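You operate a simulated robot arm through the tools that you are given. There is no shell and no other tool. Be economical: measure what you need, move in short steps, check, and stop when the job is done.

You run a simulated two-armed robot. Do the job below in one go: nothing can be reset, and whatever is moved stays where it is left.

TASK
Drain the water trap into the orange cup and tip it into the waste jug.
Fine: air valve shut and line vented first; tap shut again, cup back on the trolley, no more than a drip spilt. Set down upright: orange cup.

The check looks at the end state, three seconds after you hand in, the way a careful person would. Anything else that was tipped, shoved, dropped, spilled or broken makes it a failure.

THE ROBOT
Two 7-joint arms with two-finger parallel grippers on one trunk, on a base that drives. Base frame: it is fixed to the floor where the robot stands at the start and does not move with it; the origin is under the middle of the robot, x ahead of it, y to its left, z up. Lengths are in m, angles in degrees, forces in N, time in s.
The left shoulder is at the start at [0.08, 0.131, 0.947], the right one opposite. With the tool pointing down near the work surface each hand reaches from about 0.38 to 0.86 m from the robot's upright axis, wherever it stands, measured 20 degrees to its own side. Places, roughly: air valve [1, 0, 1.3]; ledge under the water trap [1.1, 0, 1.1]; mat of the white trolley [0.3, -0.9, 0.9]; oiler dial [1.1, -0.1, 1.3]; regulator knob [0.9, 0.1, 1.3]; trap tap [1, 0, 1.2]; vent button [1, 0, 1.2]; water trap [1.1, -0.1, 1.2]. Payload 1.57 kg a hand.
Tool frame (each hand has its own): the origin (TCP) lies between the finger pads and is the grasp point; the fingertips stand 0.03 m ahead of it; z points along the fingers, y is the line along which they close. The gripper opens to 0.11 m. The fingers are 0.024 m wide and 0.012 m thick; the gripper's body (0.048 by 0.112 m) begins 0.078 m behind the TCP.
Orientation is that of the tool frame in the base frame, as a unit quaternion [w, x, y, z]. With the fingers straight down and closing along the base's y, the tool's x points along the base's -x, its y along +y and its z along -z.

THE INTERFACE
- The arms move only by the tool apply_moves. It takes "left_series", "right_series" or both (then of equal length, played together; a hand with none holds still); each is a list of rows, each a list of 7 numbers: the opening, from 0 (shut) to 1 (fully open), then the shift along the tool's x, y, z in units of 250 mm (1.0 is 250 mm), then the turn, a rotation vector about the tool's x, y, z in units of 180 degrees (1.0 is 180 degrees). In form: [[claw, dx, dy, dz, wx, wy, wz], ...]. A call has 1 to 8 rows; each row is the pose to reach, as a shift and turn from the pose commanded when the call began, along the tool's axes at that moment. A call with a number of a shift or a turn outside -1 to 1 is refused whole. Rows are played at 5 a second. More than 0.05 m and 8.6 degrees between two rows, or a gripper value outside its range, and nothing of the call is played. Where a pose cannot be reached the arm comes as near as it can. A force on the tool above 40 N (or 10 N above the force at the start of the call, whichever is more), or a blocked arm, ends the call early, and 0.2 s more pass. Each finger travels about 0.108 m/s and halts on what it meets, pressing with about 23 N; the grip force reading is that of the motor and also rises with nothing between the fingers. The clock runs only during rows and for 0.2 s after the last one: add rows that repeat a pose to give the fingers time. The reply holds the time, the measured pose of the TCP, the force on the tool along the base axes, the opening and the grip force, in the units named above and with some noise, with the torque about the TCP (base axes, N m) and any sound that the robot's microphone picked up, and new pictures: "show" is both (left out), scene, wrist or none (wrist: the cameras of the hands that moved).
- Cameras (640 x 400 px; columns grow to the right, rows downward): "scene" is now at [-0.056, -0.0351, 1.4308]; the picture's right is [-0.39, -0.92, 0.00], its down [-0.42, 0.18, -0.89] and it looks along [0.82, -0.35, -0.46] (base axes); focal length 262 px, centre (320, 200). "left" rides on the left gripper at [0.07, -0.016, -0.141] in its tool frame; the picture's right is [0.23, 0.97, 0.00], its down [-0.86, 0.20, -0.48] and it looks along [-0.47, 0.11, 0.88] (tool axes); focal length 222 px, centre (320, 200). "right" rides on the right gripper at [0.07, 0.016, -0.141] in its tool frame; the picture's right is [-0.23, 0.97, 0.00], its down [-0.86, -0.20, -0.48] and it looks along [-0.47, -0.11, 0.88] (tool axes); focal length 222 px, centre (320, 200). There is no depth. A picture from a camera that has moved, and an enlarged one, comes with that camera's place and axes in the base frame and with its lens.
- drive_base(legs): drives the robot by 1 to 6 legs, each [ahead, left, turn to the left] in m, m and degrees, along the robot's own axes; the way and the turn of a leg run together, so that a leg with both is an arc; at most 1.5 m and 180 degrees a leg. The arms and the cameras ride along, it lands a little off, and it stops where it bumps. It gives what a move gives, and a new picture of the scene camera.
- turn_head(pan, tilt): turns the head with the scene camera to pan (to the left, within 109 degrees either way) and tilt (down, from -29 to 69), counted from straight ahead of the robot. It gives what a move gives, and a new picture of the scene camera.
- enlarge(camera, box): a new picture of the part [left, top, right, bottom] of that camera's present view, enlarged. The clock stands still meanwhile.
- job_done(): hands the job in; it is judged then, once.

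Work in short steps. Places have to be worked out from the pictures, the camera data and where the tool is seen: move nearer, look again, correct. Check each grasp and each placing, and mend what went wrong. You have 120 turns and 260 pictures in all, those below and enlarged ones among them. Open the grippers and draw the arms clear of the work before you hand the job in, unless the task says otherwise; then end with one line.

The tools are called after "Call:" by a JSON object that holds its "method" and its "body". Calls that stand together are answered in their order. apply_moves: Moves the arms, as the interface text tells. Its arguments: {"type":"object","properties":{"left_series":{"type":"array","items":{"type":"array","items":{"type":"number"}}},"right_series":{"type":"array","items":{"type":"array","items":{"type":"number"}}},"show":{"type":"string","enum":["both","scene","wrist","none"]}},"required":[]} The other tools are called the same way: drive_base (legs) drives the base; turn_head (pan, tilt) turns the head that bears the scene camera; enlarge (camera, box) takes an enlarged picture of a part of a camera's view; job_done () hands the job in.

At the start:

```text
t: 0.0
left_tool_pos: [0.5116, 0.0211, 0.9995]
left_orientation: [-0.001, 0.001, 1.0, 0.0]
left_force: [-0.3, 0.1, 0.6]
left_wrist_torque: [-0.01, 0.02, -0.01]
left_width: 0.11
left_grip_force: 0.0
right_tool_pos: [0.408, -0.3847, 0.9998]
right_orientation: [0.0, 0.0, 1.0, 0.0]
right_force: [-0.1, -0.7, 0.1]
right_wrist_torque: [-0.04, -0.02, -0.04]
right_width: 0.1103
right_grip_force: 0.0
robot x, y, heading: [0.0002, 0.0006, -0.1]
head pan, tilt: [-23.0, 27.5]
```

scene: 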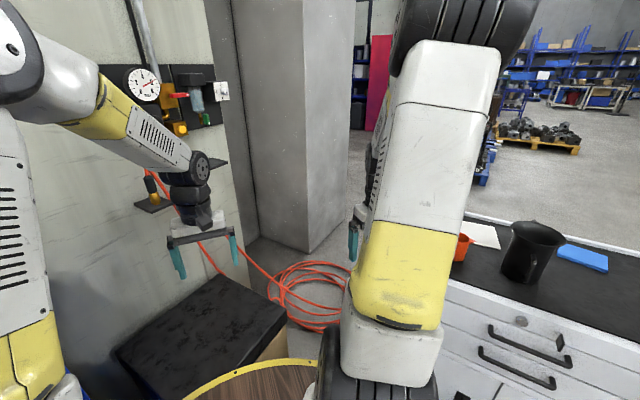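
right: 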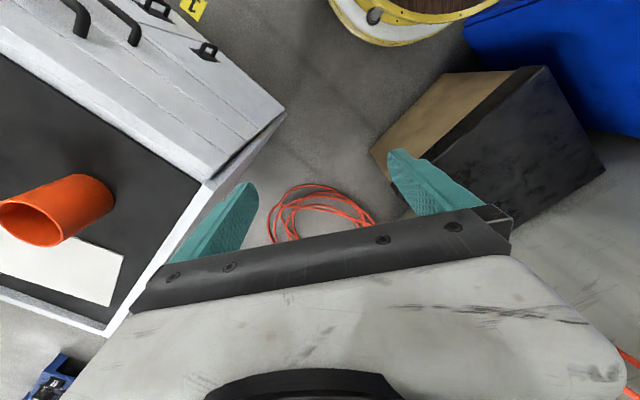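
left: 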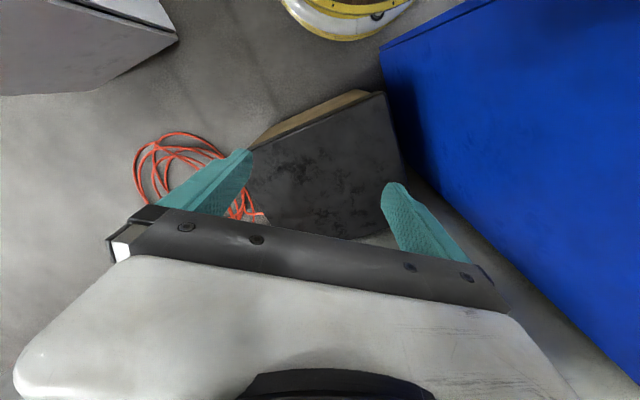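

The panel with gauge, valve and trap is at the upper left of the scene. I turn the head toward it to see it better, and enlarge.

Call:
{"method": "turn_head", "body": {"pan": 0, "tilt": 10}}

Call:
{"method": "enlarge", "body": {"camera": "scene", "box": [220, 100, 420, 225]}}

```text
t: 0.9
left_tool_pos: [0.5114, 0.0209, 0.9995]
left_orientation: [0.0, -0.001, 1.0, 0.0]
left_force: [0.0, -0.1, 0.1]
left_wrist_torque: [0.01, 0.03, -0.01]
left_width: 0.1103
left_grip_force: 0.1
right_tool_pos: [0.4083, -0.3856, 0.9995]
right_orientation: [0.0, 0.001, 1.0, 0.0]
right_force: [-0.2, 0.8, 0.5]
right_wrist_torque: [0.03, -0.02, -0.02]
right_width: 0.11
right_grip_force: 0.0
robot x, y, heading: [-0.0005, 0.0034, 0.2]
head pan, tilt: [0.0, 10.0]
camera scene: at [-0.0472, 0.0005, 1.4591], right [0.0, -1.0, 0.0], down [-0.17, 0.0, -0.98], along [0.98, 0.0, -0.17], focal length 262 px, centre (320, 200)
```

scene: 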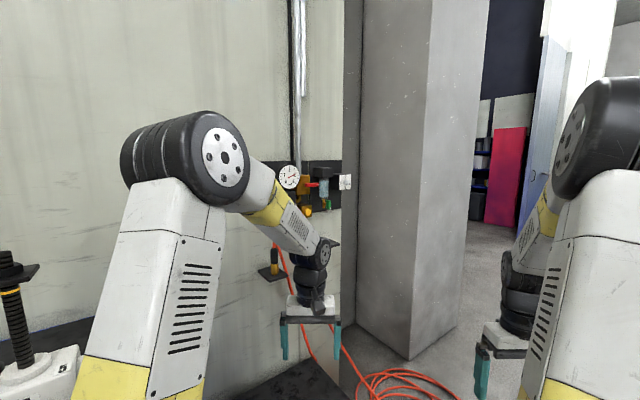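

```text
3.20 times, centred on (320, 162) of scene
camera zoom: at [-0.0472, 0.0005, 1.4591], right [0.0, -1.0, 0.0], down [-0.17, 0.0, -0.98], along [0.98, 0.0, -0.17], focal length 837 px, centre (320, 320)
```

zoom: 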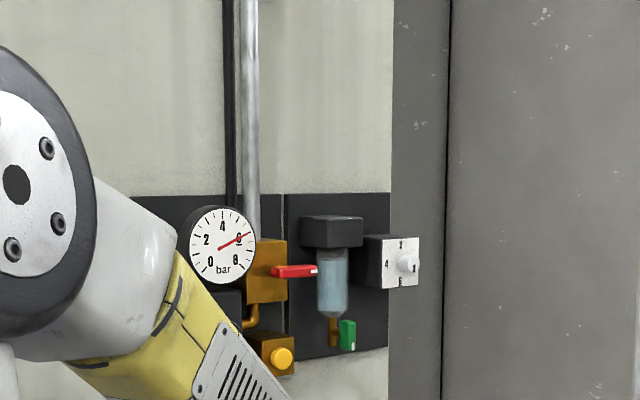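

The panel faces the robot: pipe, brass valve with a red lever, trap bowl, green tap, yellow vent button. I swing the left hand to point ahead for a closer view with its wrist camera.

Call:
{"method": "apply_moves", "body": {"left_series": [[0, -0.045, 0.09, -0.1, 0, -0.046, 0], [0, -0.09, 0.18, -0.2, 0, -0.092, 0], [0, -0.135, 0.27, -0.3, 0, -0.138, 0], [0, -0.18, 0.36, -0.4, 0, -0.184, 0], [0, -0.225, 0.45, -0.5, 0, -0.23, 0], [0, -0.27, 0.54, -0.6, 0, -0.276, 0], [0, -0.315, 0.63, -0.7, 0, -0.322, 0], [0, -0.36, 0.72, -0.8, 0, -0.368, 0]], "show": "both"}}

```text
t: 2.7
left_tool_pos: [0.6004, 0.1996, 1.2009]
left_orientation: [0.545, -0.012, 0.838, -0.004]
left_force: [0.0, -0.1, -0.2]
left_wrist_torque: [0.08, 0.02, 0.02]
left_width: 0.0003
left_grip_force: 21.4
right_tool_pos: [0.4078, -0.3858, 0.999]
right_orientation: [0.0, 0.0, 1.0, 0.0]
right_force: [-0.6, 0.1, 0.1]
right_wrist_torque: [0.05, -0.05, 0.01]
right_width: 0.1099
right_grip_force: 0.0
robot x, y, heading: [0.0018, -0.0001, -0.1]
head pan, tilt: [0.0, 10.0]
camera scene: at [-0.0472, 0.0002, 1.4591], right [0.0, -1.0, 0.0], down [-0.17, 0.0, -0.98], along [0.98, 0.0, -0.17], focal length 262 px, centre (320, 200)
camera left: at [0.4431, 0.1819, 1.1934], right [-0.11, 0.97, -0.23], down [-0.09, 0.22, 0.97], along [0.99, 0.12, 0.07], focal length 222 px, centre (320, 200)
```

scene: 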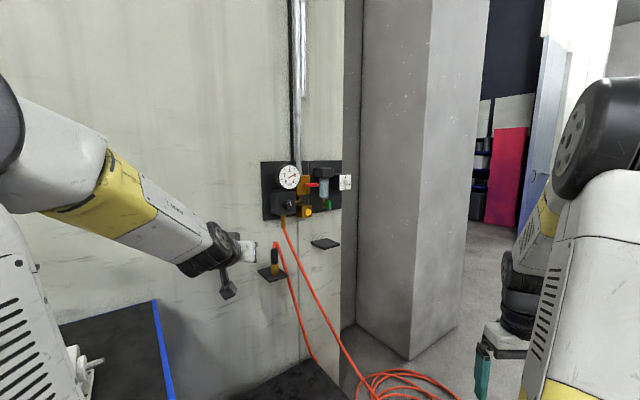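
left: 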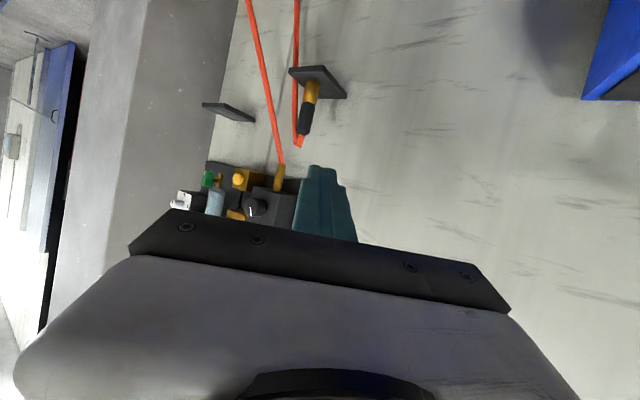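

The scene camera now sees the panel free. I enlarge it.

Call:
{"method": "enlarge", "body": {"camera": "scene", "box": [250, 150, 370, 225]}}

Call:
{"method": "enlarge", "body": {"camera": "scene", "box": [250, 220, 370, 295]}}

```text
5.33 times, centred on (310, 188) of scene
camera zoom: at [-0.0472, 0.0002, 1.4591], right [0.0, -1.0, 0.0], down [-0.17, 0.0, -0.98], along [0.98, 0.0, -0.17], focal length 1396 px, centre (373, 267)
```

zoom: 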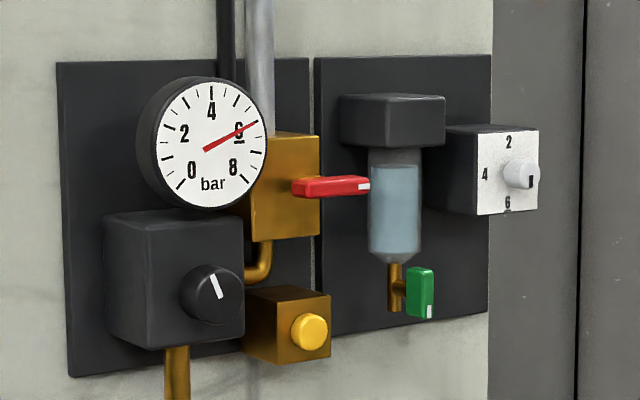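

```text
5.33 times, centred on (310, 258) of scene
camera zoom: at [-0.0472, 0.0002, 1.4591], right [0.0, -1.0, 0.0], down [-0.17, 0.0, -0.98], along [0.98, 0.0, -0.17], focal length 1396 px, centre (373, -107)
```

zoom: 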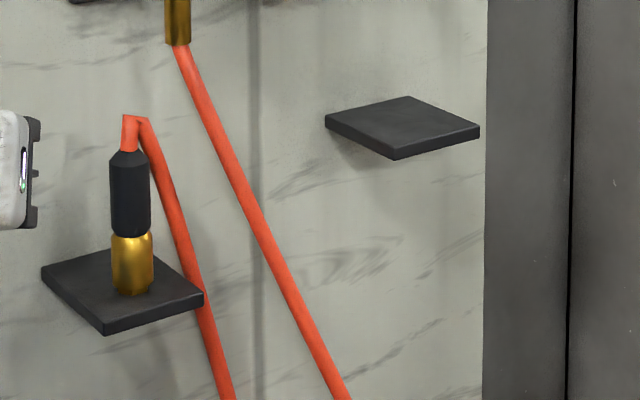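

The wall is yawed (its left part nearer). Before choosing a stance I look down at the floor obstacles and at the trolley.

Call:
{"method": "turn_head", "body": {"pan": 0, "tilt": 55}}

Call:
{"method": "turn_head", "body": {"pan": -60, "tilt": 35}}

```text
t: 3.8
left_tool_pos: [0.6, 0.2018, 1.1993]
left_orientation: [0.544, -0.015, 0.839, -0.004]
left_force: [0.2, -0.8, 0.2]
left_wrist_torque: [0.0, -0.02, 0.0]
left_width: 0.0003
left_grip_force: 21.0
right_tool_pos: [0.4084, -0.3858, 1.0003]
right_orientation: [0.0, 0.0, 1.0, 0.0]
right_force: [-0.5, 0.7, -0.1]
right_wrist_torque: [-0.04, 0.01, -0.01]
right_width: 0.1102
right_grip_force: 0.1
robot x, y, heading: [0.0006, 0.0006, 0.0]
head pan, tilt: [0.0, 55.0]
camera scene: at [-0.0681, 0.0006, 1.3908], right [0.0, -1.0, 0.0], down [-0.82, 0.0, -0.57], along [0.57, 0.0, -0.82], focal length 262 px, centre (320, 200)
```

scene: 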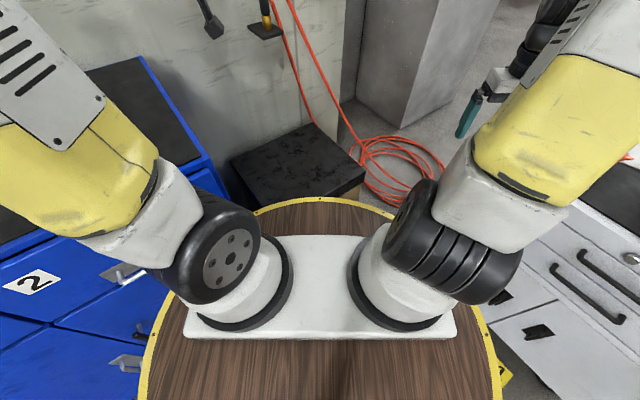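

```text
t: 5.1
left_tool_pos: [0.6004, 0.202, 1.1991]
left_orientation: [0.544, -0.015, 0.839, -0.004]
left_force: [0.8, -0.4, 1.0]
left_wrist_torque: [0.0, 0.04, 0.01]
left_width: 0.0
left_grip_force: 21.1
right_tool_pos: [0.408, -0.3866, 0.9997]
right_orientation: [0.001, 0.0, 1.0, 0.0]
right_force: [0.1, -0.5, 0.0]
right_wrist_torque: [-0.01, -0.01, 0.05]
right_width: 0.1101
right_grip_force: 0.2
robot x, y, heading: [-0.0006, -0.0003, -0.0]
head pan, tilt: [-60.0, 35.0]
camera scene: at [-0.0961, -0.0757, 1.419], right [-0.87, -0.5, 0.0], down [-0.29, 0.5, -0.82], along [0.41, -0.71, -0.57], focal length 262 px, centre (320, 200)
```

scene: 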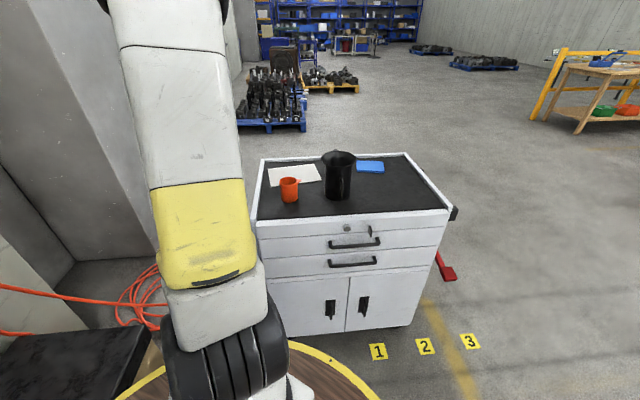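

The round disc is the robot's own base; the box under the panel and the trolley leave a corridor. I look closely at the cup and jug.

Call:
{"method": "enlarge", "body": {"camera": "scene", "box": [240, 130, 400, 230]}}

Call:
{"method": "enlarge", "body": {"camera": "right", "box": [0, 100, 240, 320]}}

```text
4.00 times, centred on (320, 180) of scene
camera zoom: at [-0.0961, -0.0757, 1.419], right [-0.87, -0.5, 0.0], down [-0.29, 0.5, -0.82], along [0.41, -0.71, -0.57], focal length 1047 px, centre (320, 280)
```

zoom: 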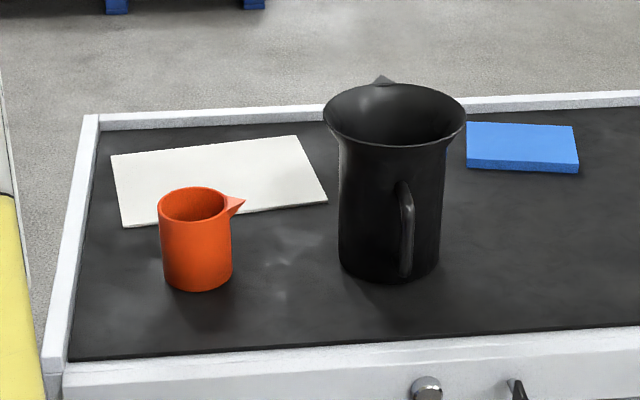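

```text
1.82 times, centred on (120, 210) of right
camera zoom: at [0.339, -0.3693, 1.1414], right [0.23, 0.97, 0.0], down [0.86, -0.2, 0.48], along [0.47, -0.11, -0.88], focal length 404 px, centre (684, 182)
```

zoom: 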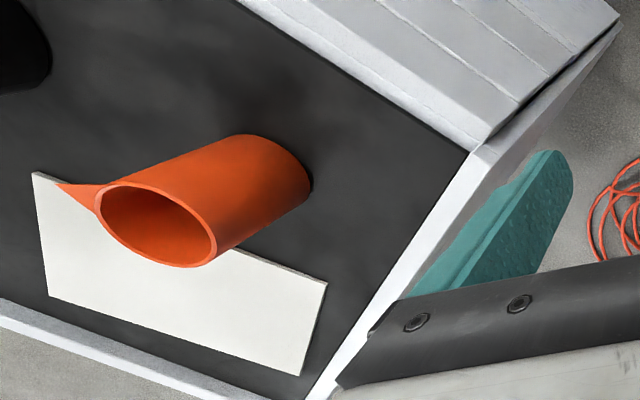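

The cup's spout points toward the jug; cup ≈ (0.375, -0.68), jug ≈ (0.237, -0.778). I swing the right hand to a pre-grasp pose in front of the cup, pitched 30° down, from the trolley's front side.

Call:
{"method": "apply_moves", "body": {"right_series": [[1, 0.054, -0.095, -0.015, 0.0167, -0.0324, 0.029], [1, 0.108, -0.19, -0.03, 0.0334, -0.0648, 0.058], [1, 0.162, -0.285, -0.045, 0.05, -0.0972, 0.087], [1, 0.216, -0.38, -0.06, 0.0667, -0.1296, 0.116], [1, 0.27, -0.475, -0.075, 0.0834, -0.162, 0.145], [1, 0.324, -0.57, -0.09, 0.1, -0.1944, 0.174], [1, 0.378, -0.665, -0.105, 0.1167, -0.227, 0.203], [1, 0.432, -0.76, -0.12, 0.1334, -0.2594, 0.2315]], "show": "none"}}

Call:
{"method": "apply_moves", "body": {"right_series": [[1, 0, 0, 0, 0.012, -0.024, 0.021], [1, 0, 0, 0, 0.0246, -0.0476, 0.0425]], "show": "both"}}

```text
t: 6.9
left_tool_pos: [0.6021, 0.2005, 1.2003]
left_orientation: [0.546, 0.0, 0.838, 0.0]
left_force: [0.2, 0.7, 0.4]
left_wrist_torque: [-0.05, 0.0, -0.06]
left_width: 0.0
left_grip_force: 21.6
right_tool_pos: [0.2985, -0.576, 1.028]
right_orientation: [0.384, 0.344, 0.834, -0.198]
right_force: [0.0, 0.4, -0.4]
right_wrist_torque: [0.0, 0.02, -0.02]
right_width: 0.1101
right_grip_force: 0.0
robot x, y, heading: [-0.0, 0.0019, 0.0]
head pan, tilt: [-60.0, 35.0]
```

```text
t: 7.5
left_tool_pos: [0.6003, 0.2, 1.2013]
left_orientation: [0.546, 0.001, 0.838, -0.001]
left_force: [-0.3, 0.3, 0.3]
left_wrist_torque: [0.03, 0.01, 0.0]
left_width: 0.0
left_grip_force: 21.5
right_tool_pos: [0.3037, -0.5888, 1.0328]
right_orientation: [0.445, 0.398, 0.768, -0.23]
right_force: [0.6, -0.2, 0.3]
right_wrist_torque: [0.0, -0.02, 0.03]
right_width: 0.1102
right_grip_force: 0.0
right hand out of reach, approached as far as the arm can: row 2
robot x, y, heading: [0.0001, -0.0012, -0.3]
head pan, tilt: [-60.0, 35.0]
camera scene: at [-0.0963, -0.0755, 1.419], right [-0.87, -0.5, 0.0], down [-0.29, 0.5, -0.82], along [0.41, -0.71, -0.57], focal length 262 px, centre (320, 200)
camera right: at [0.2274, -0.4522, 1.0434], right [0.86, 0.47, 0.2], down [-0.16, -0.13, 0.98], along [0.49, -0.87, -0.04], focal length 222 px, centre (320, 200)
```

scene: 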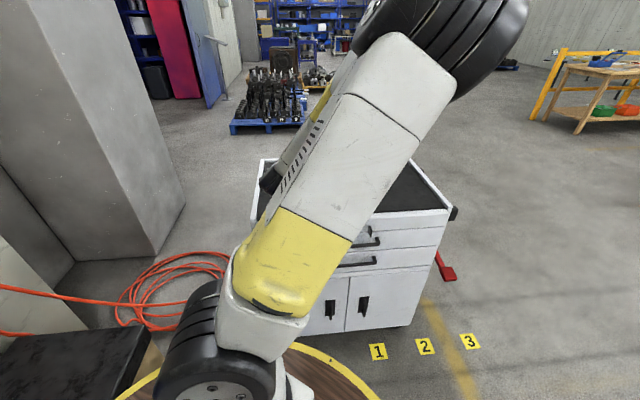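
right: 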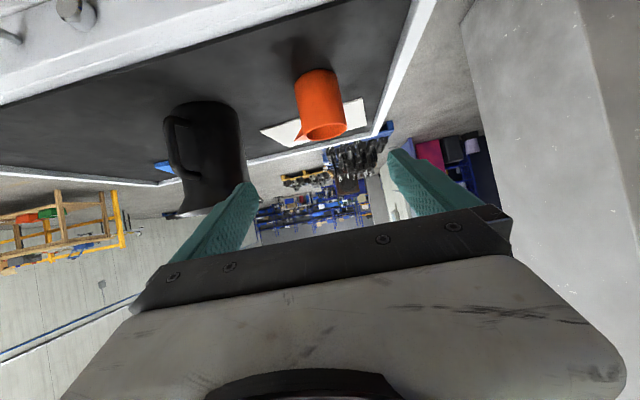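

The pose is close to the arm's folded limit but correct in orientation. I advance half way toward the cup, which eases the arm, and look.

Call:
{"method": "apply_moves", "body": {"right_series": [[1, 0.03, 0.004, 0.12, 0, 0, 0], [1, 0.06, 0.008, 0.24, 0, 0, 0], [1, 0.08, 0.008, 0.34, 0, 0, 0]], "show": "wrist"}}

```text
t: 8.3
left_tool_pos: [0.6014, 0.2003, 1.2009]
left_orientation: [0.547, 0.0, 0.837, 0.0]
left_force: [-0.2, -0.5, 0.1]
left_wrist_torque: [-0.02, 0.0, -0.02]
left_width: 0.0001
left_grip_force: 21.6
right_tool_pos: [0.3434, -0.6409, 0.9747]
right_orientation: [0.445, 0.397, 0.77, -0.229]
right_force: [-0.6, -0.5, 0.7]
right_wrist_torque: [0.03, 0.0, -0.01]
right_width: 0.1101
right_grip_force: 0.0
robot x, y, heading: [0.002, 0.0029, 0.1]
head pan, tilt: [-60.0, 35.0]
camera right: at [0.2663, -0.5039, 0.984], right [0.86, 0.47, 0.2], down [-0.16, -0.13, 0.98], along [0.49, -0.87, -0.04], focal length 222 px, centre (320, 200)
```

right: 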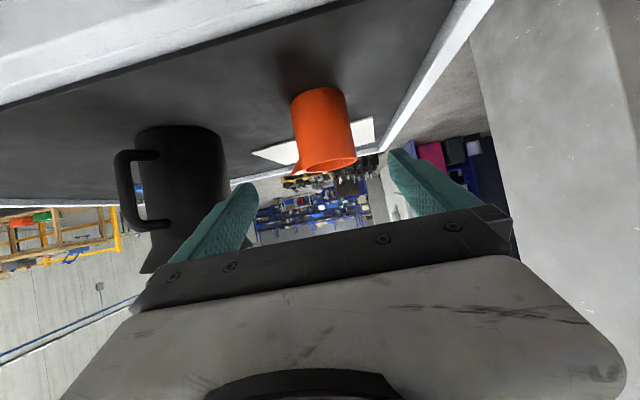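

I enlarge the wrist view to measure the cup's place accurately.

Call:
{"method": "enlarge", "body": {"camera": "right", "box": [240, 60, 400, 190]}}

```text
3.08 times, centred on (320, 125) of right
camera zoom: at [0.2663, -0.5039, 0.984], right [0.86, 0.47, 0.2], down [-0.16, -0.13, 0.98], along [0.49, -0.87, -0.04], focal length 684 px, centre (320, 431)
```

zoom: 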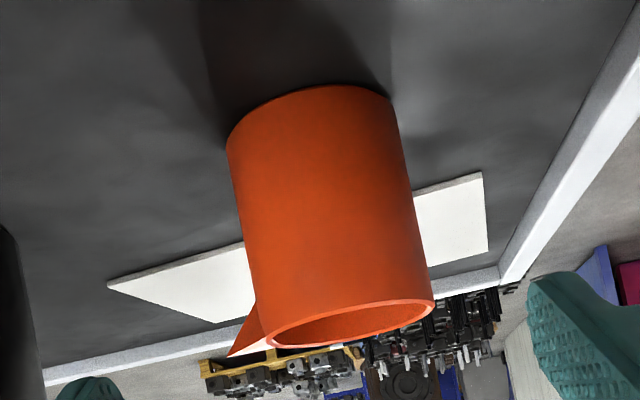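

Triangulating gives cup centre ≈ (0.414, -0.725), mat z ≈ 0.855, cup height ≈ 0.08, diameter ≈ 0.068. I advance most of the way with the fingers open and check.

Call:
{"method": "apply_moves", "body": {"right_series": [[1, 0.05, 0.025, 0.1, 0, 0, 0], [1, 0.077, 0.038, 0.25, 0, 0, 0], [1, 0.077, 0.038, 0.35, 0, 0, 0]], "show": "wrist"}}

```text
t: 9.1
left_tool_pos: [0.6016, 0.1996, 1.2006]
left_orientation: [0.546, 0.0, 0.838, 0.0]
left_force: [0.3, -0.1, -0.9]
left_wrist_torque: [-0.01, 0.02, -0.03]
left_width: 0.0002
left_grip_force: 21.6
right_tool_pos: [0.3914, -0.6908, 0.9121]
right_orientation: [0.445, 0.396, 0.77, -0.229]
right_force: [0.9, 0.4, -0.4]
right_wrist_torque: [-0.01, 0.01, 0.01]
right_width: 0.1097
right_grip_force: 0.1
robot x, y, heading: [-0.0021, 0.0037, -0.2]
head pan, tilt: [-60.0, 35.0]
camera right: at [0.3138, -0.5537, 0.9229], right [0.86, 0.47, 0.2], down [-0.15, -0.13, 0.98], along [0.49, -0.87, -0.04], focal length 222 px, centre (320, 200)
```

right: 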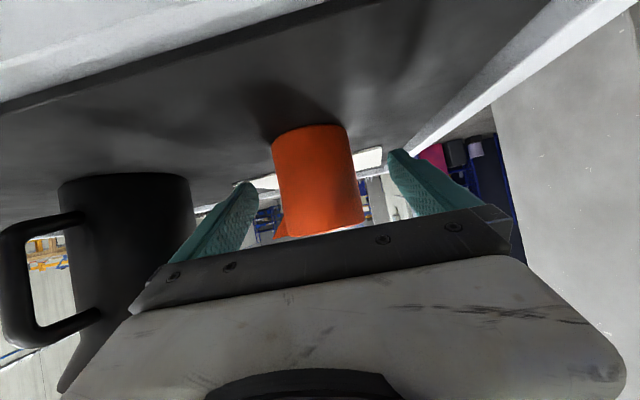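

Measurements agree. I go in the last 48 mm and close.

Call:
{"method": "apply_moves", "body": {"right_series": [[1, -0.002, -0.006, 0.1, 0, 0, 0], [1, -0.004, -0.008, 0.192, 0, 0, 0], [0.5, -0.004, -0.008, 0.192, 0, 0, 0], [0.5, -0.004, -0.008, 0.192, 0, 0, 0], [0.5, -0.004, -0.008, 0.192, 0, 0, 0]], "show": "wrist"}}

```text
t: 10.3
left_tool_pos: [0.6012, 0.1995, 1.2009]
left_orientation: [0.546, 0.0, 0.838, 0.0]
left_force: [0.2, -0.3, -0.5]
left_wrist_torque: [-0.01, 0.04, 0.01]
left_width: 0.0001
left_grip_force: 21.3
right_tool_pos: [0.4133, -0.7254, 0.8889]
right_orientation: [0.445, 0.397, 0.769, -0.229]
right_force: [-0.8, -0.6, -0.1]
right_wrist_torque: [0.03, 0.02, 0.0]
right_width: 0.0599
right_grip_force: 22.9
robot x, y, heading: [-0.0011, 0.0002, 0.1]
head pan, tilt: [-60.0, 35.0]
camera right: at [0.3359, -0.5878, 0.9002], right [0.86, 0.47, 0.2], down [-0.16, -0.13, 0.98], along [0.49, -0.87, -0.04], focal length 222 px, centre (320, 200)
```

right: 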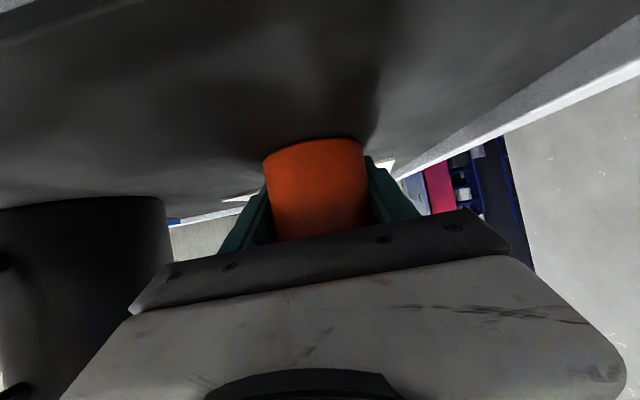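

Gripped at 60 mm width with 23 N. I lift 0.12 m straight up.

Call:
{"method": "apply_moves", "body": {"right_series": [[0.45, -0.05, 0, -0.03, 0, 0, 0], [0.45, -0.2, 0, -0.115, 0, 0, 0], [0.45, -0.36, 0, -0.206, 0, 0, 0], [0.45, -0.416, 0, -0.238, 0, 0, 0]], "show": "both"}}

```text
t: 11.3
left_tool_pos: [0.6012, 0.2006, 1.1999]
left_orientation: [0.546, 0.001, 0.837, -0.001]
left_force: [0.3, 0.9, -0.8]
left_wrist_torque: [-0.03, 0.01, -0.01]
left_width: 0.0
left_grip_force: 21.5
right_tool_pos: [0.4127, -0.7264, 1.0091]
right_orientation: [0.445, 0.397, 0.769, -0.23]
right_force: [-0.1, 0.6, -0.5]
right_wrist_torque: [0.0, 0.0, -0.01]
right_width: 0.0604
right_grip_force: 22.9
robot x, y, heading: [0.0029, 0.0022, -0.1]
head pan, tilt: [-60.0, 35.0]
camera scene: at [-0.0962, -0.076, 1.419], right [-0.87, -0.5, 0.0], down [-0.29, 0.5, -0.82], along [0.41, -0.71, -0.57], focal length 262 px, centre (320, 200)
camera right: at [0.3352, -0.588, 1.0192], right [0.86, 0.47, 0.2], down [-0.15, -0.13, 0.98], along [0.49, -0.87, -0.04], focal length 222 px, centre (320, 200)
```

scene: 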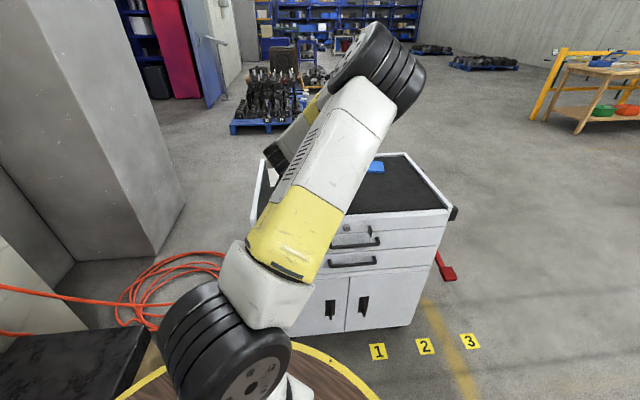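
right: 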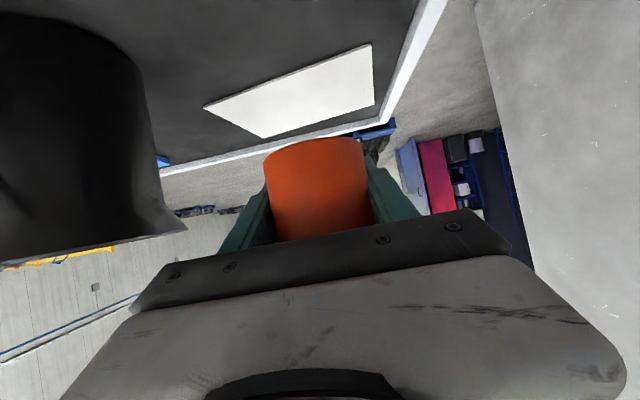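

Cup is held. I turn the robot to face the panel wall, then shift right and ahead a little.

Call:
{"method": "drive_base", "body": {"legs": [[0, 0, 35.5]]}}

Call:
{"method": "turn_head", "body": {"pan": -45, "tilt": 35}}

```text
t: 13.4
left_tool_pos: [0.3714, 0.5128, 1.2008]
left_orientation: [0.52, -0.257, 0.797, 0.168]
left_force: [-0.1, -7.3, -1.6]
left_wrist_torque: [0.54, -0.06, 0.44]
left_width: 0.0
left_grip_force: 21.9
right_tool_pos: [0.7591, -0.3495, 1.0086]
right_orientation: [0.493, 0.141, 0.854, -0.081]
right_force: [0.1, 0.6, -0.7]
right_wrist_torque: [0.0, -0.04, -0.02]
right_width: 0.0601
right_grip_force: 23.0
robot x, y, heading: [0.0005, -0.0008, 35.9]
head pan, tilt: [-60.0, 35.0]
camera scene: at [-0.0335, -0.1177, 1.419], right [-0.41, -0.91, 0.0], down [-0.52, 0.24, -0.82], along [0.75, -0.34, -0.57], focal length 262 px, centre (320, 200)
```

scene: 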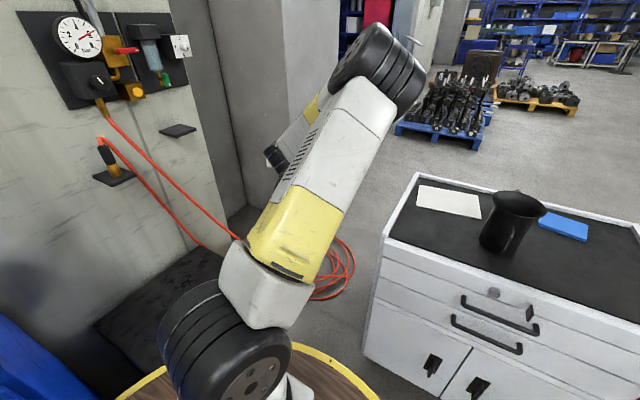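

```text
t: 14.2
left_tool_pos: [0.3718, 0.5123, 1.1998]
left_orientation: [0.52, -0.257, 0.797, 0.168]
left_force: [0.1, -7.5, -0.8]
left_wrist_torque: [0.58, -0.03, 0.42]
left_width: 0.0
left_grip_force: 21.1
right_tool_pos: [0.7593, -0.348, 1.0078]
right_orientation: [0.493, 0.142, 0.854, -0.082]
right_force: [0.2, 0.2, -0.5]
right_wrist_torque: [-0.01, -0.02, 0.03]
right_width: 0.0602
right_grip_force: 22.8
robot x, y, heading: [-0.0012, -0.0039, 35.9]
head pan, tilt: [-45.0, 35.0]
camera scene: at [-0.0269, -0.0958, 1.419], right [-0.16, -0.99, 0.0], down [-0.57, 0.09, -0.82], along [0.81, -0.13, -0.57], focal length 262 px, centre (320, 200)
```

scene: 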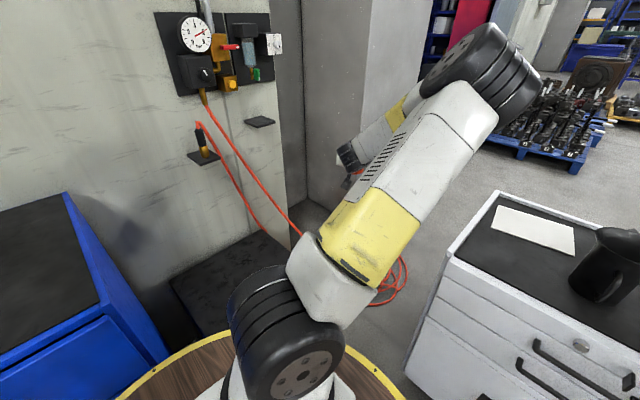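

The left hand reads a 7.5 N contact in -y: it touches the wall. I back it off along its axis and look with its camera.

Call:
{"method": "apply_moves", "body": {"left_series": [[0, 0, 0, -0.15, 0, 0, 0], [0, 0, 0, -0.3, 0, 0, 0], [0, 0, 0, -0.45, 0, 0, 0]], "show": "wrist"}}

Call:
{"method": "enlarge", "body": {"camera": "scene", "box": [140, 0, 300, 100]}}

```text
t: 15.0
left_tool_pos: [0.2883, 0.4531, 1.2471]
left_orientation: [0.52, -0.257, 0.798, 0.167]
left_force: [1.1, 0.5, 1.0]
left_wrist_torque: [0.04, 0.01, 0.0]
left_width: 0.0001
left_grip_force: 21.3
right_tool_pos: [0.7575, -0.3487, 1.0087]
right_orientation: [0.493, 0.141, 0.854, -0.082]
right_force: [0.9, -0.3, -0.8]
right_wrist_torque: [-0.06, 0.0, -0.01]
right_width: 0.0599
right_grip_force: 23.3
robot x, y, heading: [-0.0006, 0.0002, 35.7]
head pan, tilt: [-45.0, 35.0]
camera left: at [0.1699, 0.3479, 1.2399], right [-0.64, 0.74, -0.21], down [-0.19, 0.11, 0.98], along [0.74, 0.67, 0.07], focal length 222 px, centre (320, 200)
```

left: 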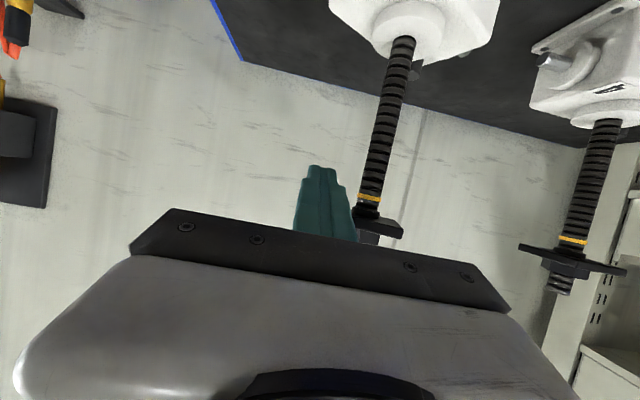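

```text
4.00 times, centred on (220, 50) of scene
camera zoom: at [-0.0266, -0.0949, 1.419], right [-0.16, -0.99, 0.0], down [-0.57, 0.09, -0.82], along [0.81, -0.13, -0.57], focal length 1047 px, centre (720, 800)
```

zoom: 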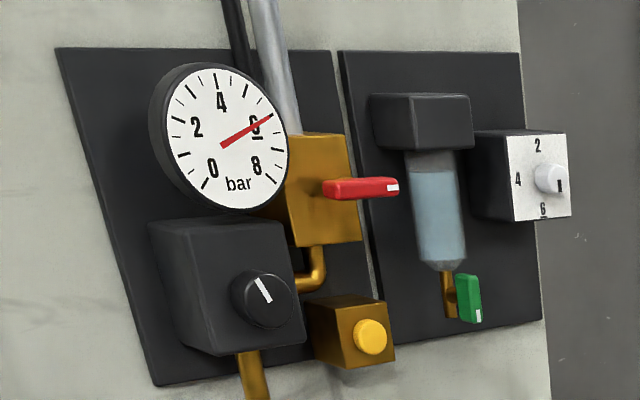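

Triangulation: panel plane is about 0.93 m away along heading 35°, tap outlet ≈ (1.07, -0.02, 1.23), ledge ≈ (1.11, -0.025, 1.05), red lever ≈ (0.92..0.96, 0.05..0.0, 1.345). I shift the base right and slightly ahead.

Call:
{"method": "drive_base", "body": {"legs": [[0.05, -0.28, 0]]}}

Call:
{"method": "turn_head", "body": {"pan": -22, "tilt": 12}}

Call:
{"method": "enlarge", "body": {"camera": "scene", "box": [220, 120, 420, 270]}}

```text
t: 16.9
left_tool_pos: [0.494, 0.2552, 1.2476]
left_orientation: [0.52, -0.255, 0.798, 0.166]
left_force: [-0.2, 0.2, -0.7]
left_wrist_torque: [-0.03, -0.01, -0.05]
left_width: 0.0
left_grip_force: 21.2
right_tool_pos: [0.9587, -0.5483, 1.008]
right_orientation: [0.493, 0.144, 0.854, -0.083]
right_force: [-0.2, 0.0, -1.2]
right_wrist_torque: [0.0, 0.01, 0.0]
right_width: 0.0602
right_grip_force: 22.8
robot x, y, heading: [0.2049, -0.1989, 35.5]
head pan, tilt: [-45.0, 35.0]
camera scene: at [0.1754, -0.2915, 1.419], right [-0.17, -0.99, 0.0], down [-0.57, 0.1, -0.82], along [0.81, -0.14, -0.57], focal length 262 px, centre (320, 200)
```

scene: 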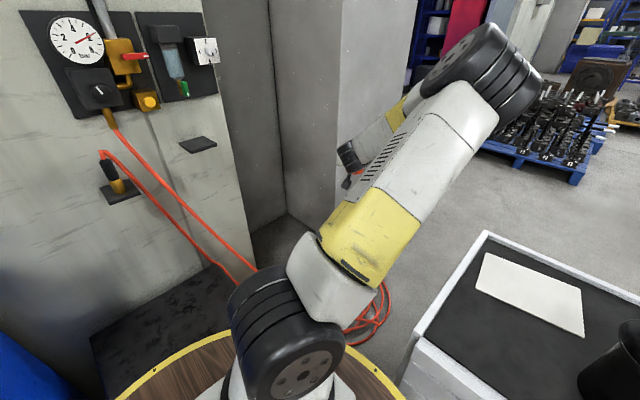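

```text
t: 17.8
left_tool_pos: [0.4944, 0.2558, 1.2473]
left_orientation: [0.52, -0.256, 0.798, 0.167]
left_force: [-0.8, 0.1, -0.2]
left_wrist_torque: [-0.01, 0.03, -0.04]
left_width: 0.0004
left_grip_force: 21.4
right_tool_pos: [0.9586, -0.5481, 1.0076]
right_orientation: [0.493, 0.144, 0.854, -0.084]
right_force: [0.7, -0.4, -0.9]
right_wrist_torque: [-0.01, -0.04, -0.04]
right_width: 0.0601
right_grip_force: 23.1
robot x, y, heading: [0.2024, -0.1964, 35.6]
head pan, tilt: [-22.0, 12.0]
camera scene: at [0.1793, -0.2553, 1.4558], right [0.23, -0.97, 0.0], down [-0.2, -0.05, -0.98], along [0.95, 0.23, -0.21], focal length 262 px, centre (320, 200)
```

scene: 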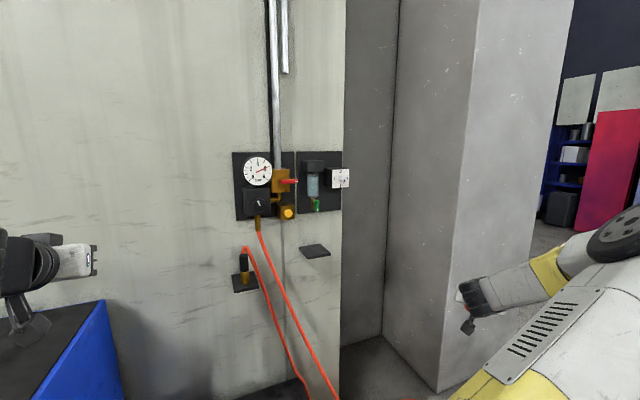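

```text
2.67 times, centred on (320, 195) of scene
camera zoom: at [0.1793, -0.2553, 1.4558], right [0.23, -0.97, 0.0], down [-0.2, -0.05, -0.98], along [0.95, 0.23, -0.21], focal length 698 px, centre (320, 213)
```

zoom: 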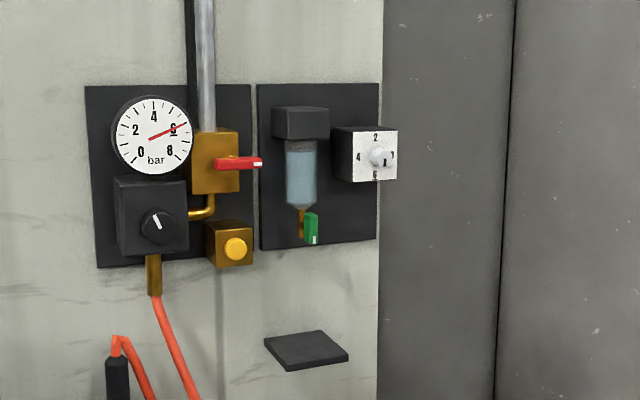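

I don't clearly see the cup in the right hand; checking.

Call:
{"method": "enlarge", "body": {"camera": "scene", "box": [420, 260, 520, 350]}}

Call:
{"method": "enlarge", "body": {"camera": "right", "box": [0, 0, 640, 400]}}

```text
4.44 times, centred on (470, 305) of scene
camera zoom: at [0.1793, -0.2553, 1.4558], right [0.23, -0.97, 0.0], down [-0.2, -0.05, -0.98], along [0.95, 0.23, -0.21], focal length 1163 px, centre (-347, -267)
```

zoom: 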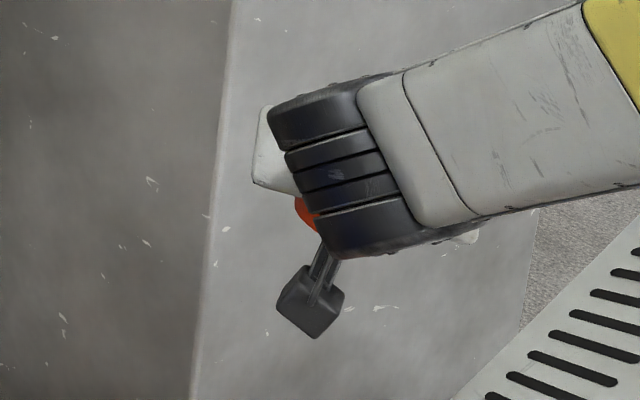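

```text
1.00 times, centred on (320, 200) of right (not enlarged: the box is as wide or as high as the picture)
camera zoom: at [0.8171, -0.4815, 1.0189], right [0.43, 0.88, 0.2], down [-0.05, -0.19, 0.98], along [0.9, -0.43, -0.04], focal length 222 px, centre (320, 200)
```

zoom: 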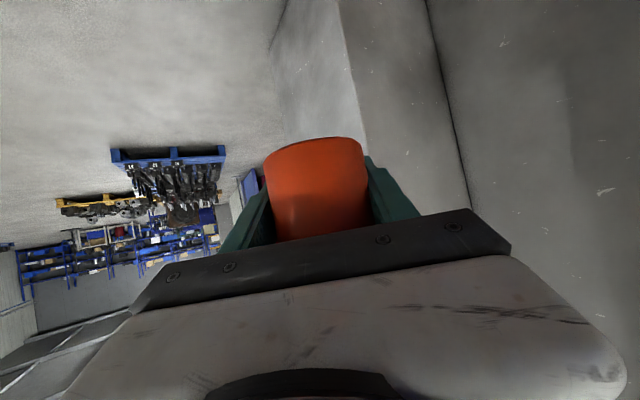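

The cup is in the gripper; the ledge centre ≈ (1.046, -0.024, 1.076) is right under the outlet (1.057, -0.017, 1.23). I swing the right hand left and yaw it toward the wall, first half.

Call:
{"method": "apply_moves", "body": {"right_series": [[0.45, -0.0075, 0.16, -0.085, -0.0264, 0, -0.0151], [0.45, -0.015, 0.32, -0.17, -0.0528, 0, -0.0302], [0.45, -0.0225, 0.48, -0.255, -0.0792, 0, -0.0453], [0.45, -0.03, 0.64, -0.34, -0.1056, 0, -0.0604], [0.45, -0.0375, 0.8, -0.4255, -0.132, 0, -0.0755]], "show": "scene"}}

```text
t: 19.0
left_tool_pos: [0.4931, 0.254, 1.2471]
left_orientation: [0.52, -0.254, 0.799, 0.165]
left_force: [-0.5, -0.1, -0.2]
left_wrist_torque: [0.0, 0.01, 0.01]
left_width: 0.0
left_grip_force: 21.3
right_tool_pos: [0.9416, -0.3336, 1.0718]
right_orientation: [0.498, -0.063, 0.864, 0.038]
right_force: [0.3, -0.2, -1.1]
right_wrist_torque: [-0.01, 0.01, 0.01]
right_width: 0.06
right_grip_force: 23.0
robot x, y, heading: [0.2054, -0.1965, 35.3]
head pan, tilt: [-22.0, 12.0]
camera scene: at [0.1793, -0.2556, 1.4559], right [0.23, -0.97, 0.0], down [-0.2, -0.05, -0.98], along [0.95, 0.23, -0.21], focal length 262 px, centre (320, 200)
```

scene: 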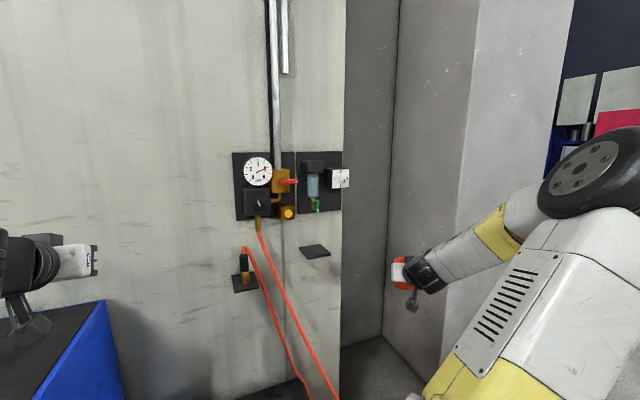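

Path is clear. Second half brings it in front of the ledge.

Call:
{"method": "apply_moves", "body": {"right_series": [[0.45, -0.04, 0.177, -0.012, -0.0261, 0, -0.0151], [0.45, -0.08, 0.354, -0.024, -0.0522, 0, -0.0302], [0.45, -0.119, 0.531, -0.037, -0.0783, 0, -0.0453], [0.45, -0.158, 0.708, -0.049, -0.1044, 0, -0.0604], [0.45, -0.198, 0.885, -0.061, -0.1305, 0, -0.0755]], "show": "both"}}

Call:
{"method": "enlarge", "body": {"camera": "scene", "box": [240, 150, 400, 290]}}

```text
t: 20.2
left_tool_pos: [0.4943, 0.2558, 1.2473]
left_orientation: [0.521, -0.255, 0.798, 0.166]
left_force: [-0.1, -0.6, -0.1]
left_wrist_torque: [0.03, -0.02, 0.03]
left_width: 0.0
left_grip_force: 20.9
right_tool_pos: [0.9217, -0.1119, 1.1219]
right_orientation: [0.477, -0.263, 0.825, 0.153]
right_force: [0.1, -1.1, 0.0]
right_wrist_torque: [0.01, -0.03, -0.01]
right_width: 0.0601
right_grip_force: 22.6
robot x, y, heading: [0.2043, -0.1963, 35.5]
head pan, tilt: [-22.0, 12.0]
camera scene: at [0.1792, -0.2555, 1.4559], right [0.23, -0.97, 0.0], down [-0.2, -0.05, -0.98], along [0.95, 0.23, -0.21], focal length 262 px, centre (320, 200)
camera right: at [0.7851, -0.1902, 1.1323], right [-0.47, 0.86, 0.2], down [0.13, -0.16, 0.98], along [0.87, 0.49, -0.03], focal length 222 px, centre (320, 200)
```

scene: 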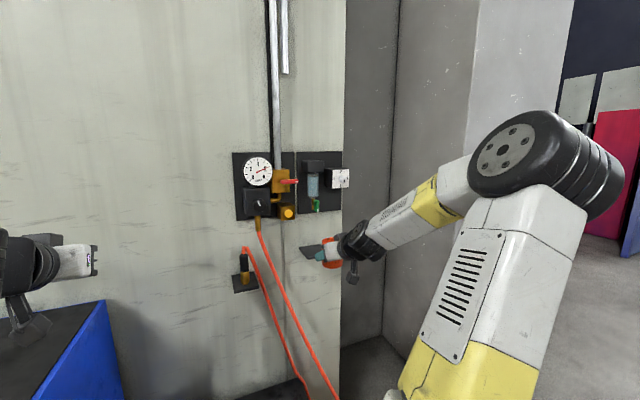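
right: 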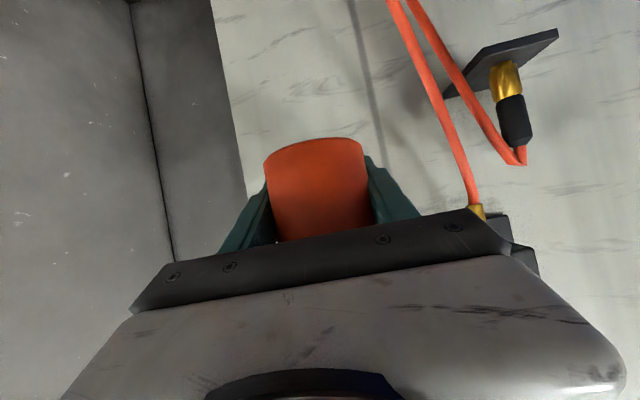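

```text
2.86 times, centred on (320, 220) of scene
camera zoom: at [0.1792, -0.2555, 1.4559], right [0.23, -0.97, 0.0], down [-0.2, -0.05, -0.98], along [0.95, 0.23, -0.21], focal length 748 px, centre (320, 143)
```

zoom: 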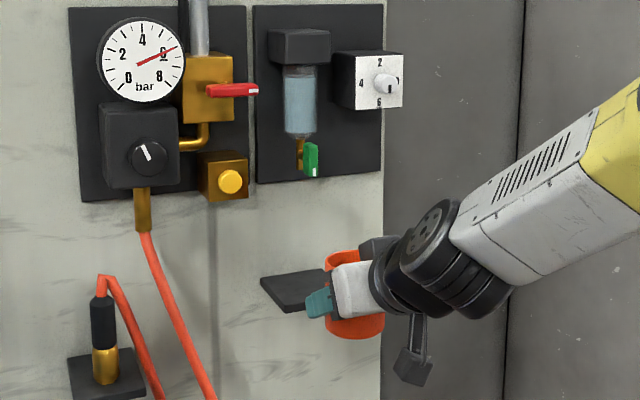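

I raise 2 cm and advance about 60% of the way over the ledge, then check alignment.

Call:
{"method": "apply_moves", "body": {"right_series": [[0.45, -0.08, 0, -0.046, 0, 0, 0], [0.45, -0.16, 0, 0.093, 0, 0, 0], [0.45, -0.24, 0, 0.232, 0, 0, 0], [0.45, -0.28, 0, 0.3, 0, 0, 0]], "show": "both"}}

Call:
{"method": "enlarge", "body": {"camera": "scene", "box": [260, 170, 380, 270]}}

```text
t: 21.2
left_tool_pos: [0.4938, 0.2554, 1.2472]
left_orientation: [0.52, -0.255, 0.798, 0.167]
left_force: [-0.1, -0.2, 0.2]
left_wrist_torque: [0.0, -0.01, 0.02]
left_width: 0.0
left_grip_force: 21.4
right_tool_pos: [1.0035, -0.053, 1.1452]
right_orientation: [0.477, -0.262, 0.825, 0.153]
right_force: [-0.2, 0.3, -0.3]
right_wrist_torque: [0.0, -0.03, -0.02]
right_width: 0.0603
right_grip_force: 22.9
robot x, y, heading: [0.2038, -0.1964, 35.6]
head pan, tilt: [-22.0, 12.0]
camera scene: at [0.179, -0.2553, 1.4559], right [0.23, -0.97, 0.0], down [-0.2, -0.05, -0.98], along [0.95, 0.23, -0.21], focal length 262 px, centre (320, 200)
camera right: at [0.8664, -0.1313, 1.155], right [-0.47, 0.86, 0.2], down [0.13, -0.16, 0.98], along [0.87, 0.49, -0.03], focal length 222 px, centre (320, 200)
```

scene: 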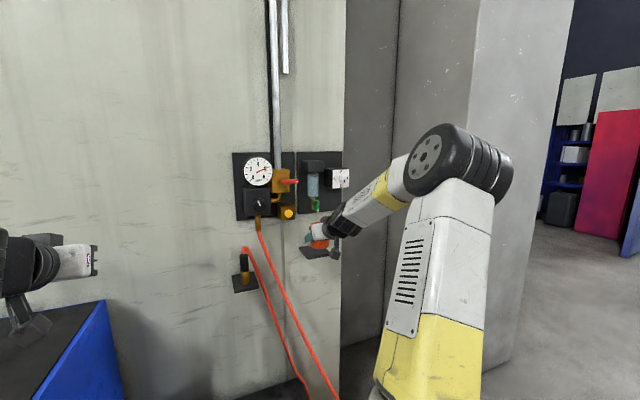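
right: 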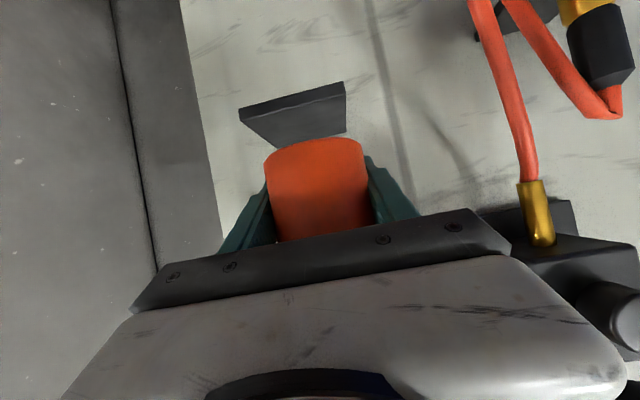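

```text
4.00 times, centred on (320, 220) of scene
camera zoom: at [0.179, -0.2553, 1.4559], right [0.23, -0.97, 0.0], down [-0.2, -0.05, -0.98], along [0.95, 0.23, -0.21], focal length 1047 px, centre (320, 120)
```

zoom: 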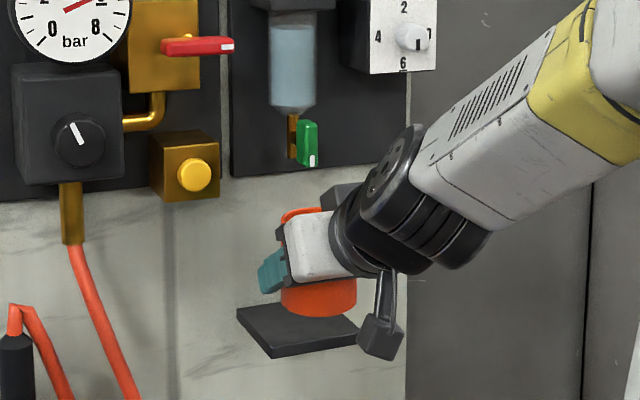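

Ledge centre from this view ≈ (1.054, -0.028). I advance over it.

Call:
{"method": "apply_moves", "body": {"right_series": [[0.45, -0.062, -0.007, 0.107, 0, 0, 0], [0.45, -0.124, -0.014, 0.214, 0, 0, 0], [0.45, -0.072, -0.014, 0.244, 0, 0, 0]], "show": "wrist"}}

Call:
{"method": "enlarge", "body": {"camera": "scene", "box": [260, 170, 380, 270]}}

```text
t: 22.0
left_tool_pos: [0.4938, 0.2556, 1.247]
left_orientation: [0.52, -0.255, 0.798, 0.167]
left_force: [-0.1, 0.1, -0.5]
left_wrist_torque: [0.0, 0.01, 0.01]
left_width: 0.0002
left_grip_force: 21.2
right_tool_pos: [1.0567, -0.0207, 1.1315]
right_orientation: [0.478, -0.261, 0.825, 0.152]
right_force: [0.5, 0.0, -0.4]
right_wrist_torque: [0.03, -0.01, -0.02]
right_width: 0.06
right_grip_force: 23.2
right hand out of reach, approached as far as the arm can: row 1
robot x, y, heading: [0.2033, -0.1987, 35.7]
head pan, tilt: [-22.0, 12.0]
camera right: at [0.919, -0.0982, 1.1411], right [-0.47, 0.86, 0.2], down [0.13, -0.16, 0.98], along [0.87, 0.49, -0.03], focal length 222 px, centre (320, 200)
```

right: 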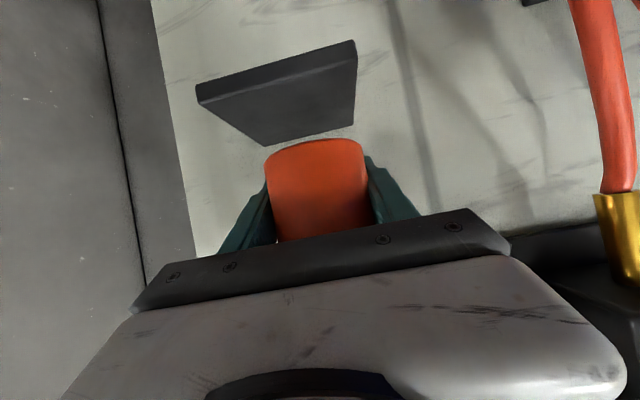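

```text
4.00 times, centred on (320, 220) of scene
camera zoom: at [0.1792, -0.2551, 1.4559], right [0.23, -0.97, 0.0], down [-0.2, -0.05, -0.98], along [0.95, 0.23, -0.21], focal length 1047 px, centre (320, 120)
```

zoom: 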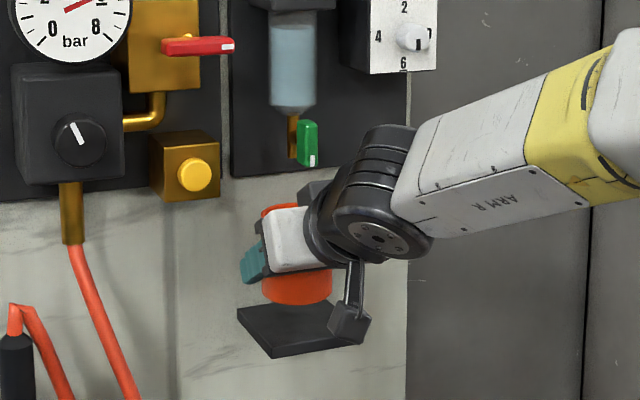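

Cup is above the ledge centre. I lower it gently until contact.

Call:
{"method": "apply_moves", "body": {"right_series": [[0.45, 0.0346, 0, 0.02, 0, 0, 0], [0.45, 0.0554, 0, 0.032, 0, 0, 0], [0.45, 0.0658, 0, 0.038, 0, 0, 0]], "show": "none"}}

Call:
{"method": "enlarge", "body": {"camera": "scene", "box": [260, 170, 380, 270]}}

```text
t: 22.8
left_tool_pos: [0.4934, 0.2564, 1.2472]
left_orientation: [0.52, -0.255, 0.798, 0.166]
left_force: [0.3, -0.3, 0.4]
left_wrist_torque: [0.0, -0.01, -0.01]
left_width: 0.0
left_grip_force: 21.4
right_tool_pos: [1.0556, -0.02, 1.1104]
right_orientation: [0.476, -0.263, 0.825, 0.153]
right_force: [0.8, 0.3, -1.1]
right_wrist_torque: [-0.05, -0.01, 0.04]
right_width: 0.06
right_grip_force: 23.6
robot x, y, heading: [0.2034, -0.199, 35.5]
head pan, tilt: [-22.0, 12.0]
```

```text
4.00 times, centred on (320, 220) of scene
camera zoom: at [0.1793, -0.2552, 1.4559], right [0.23, -0.97, 0.0], down [-0.2, -0.05, -0.98], along [0.95, 0.23, -0.21], focal length 1047 px, centre (320, 120)
```

zoom: 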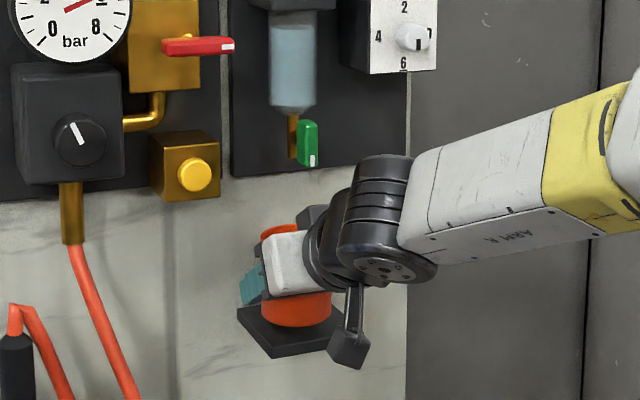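

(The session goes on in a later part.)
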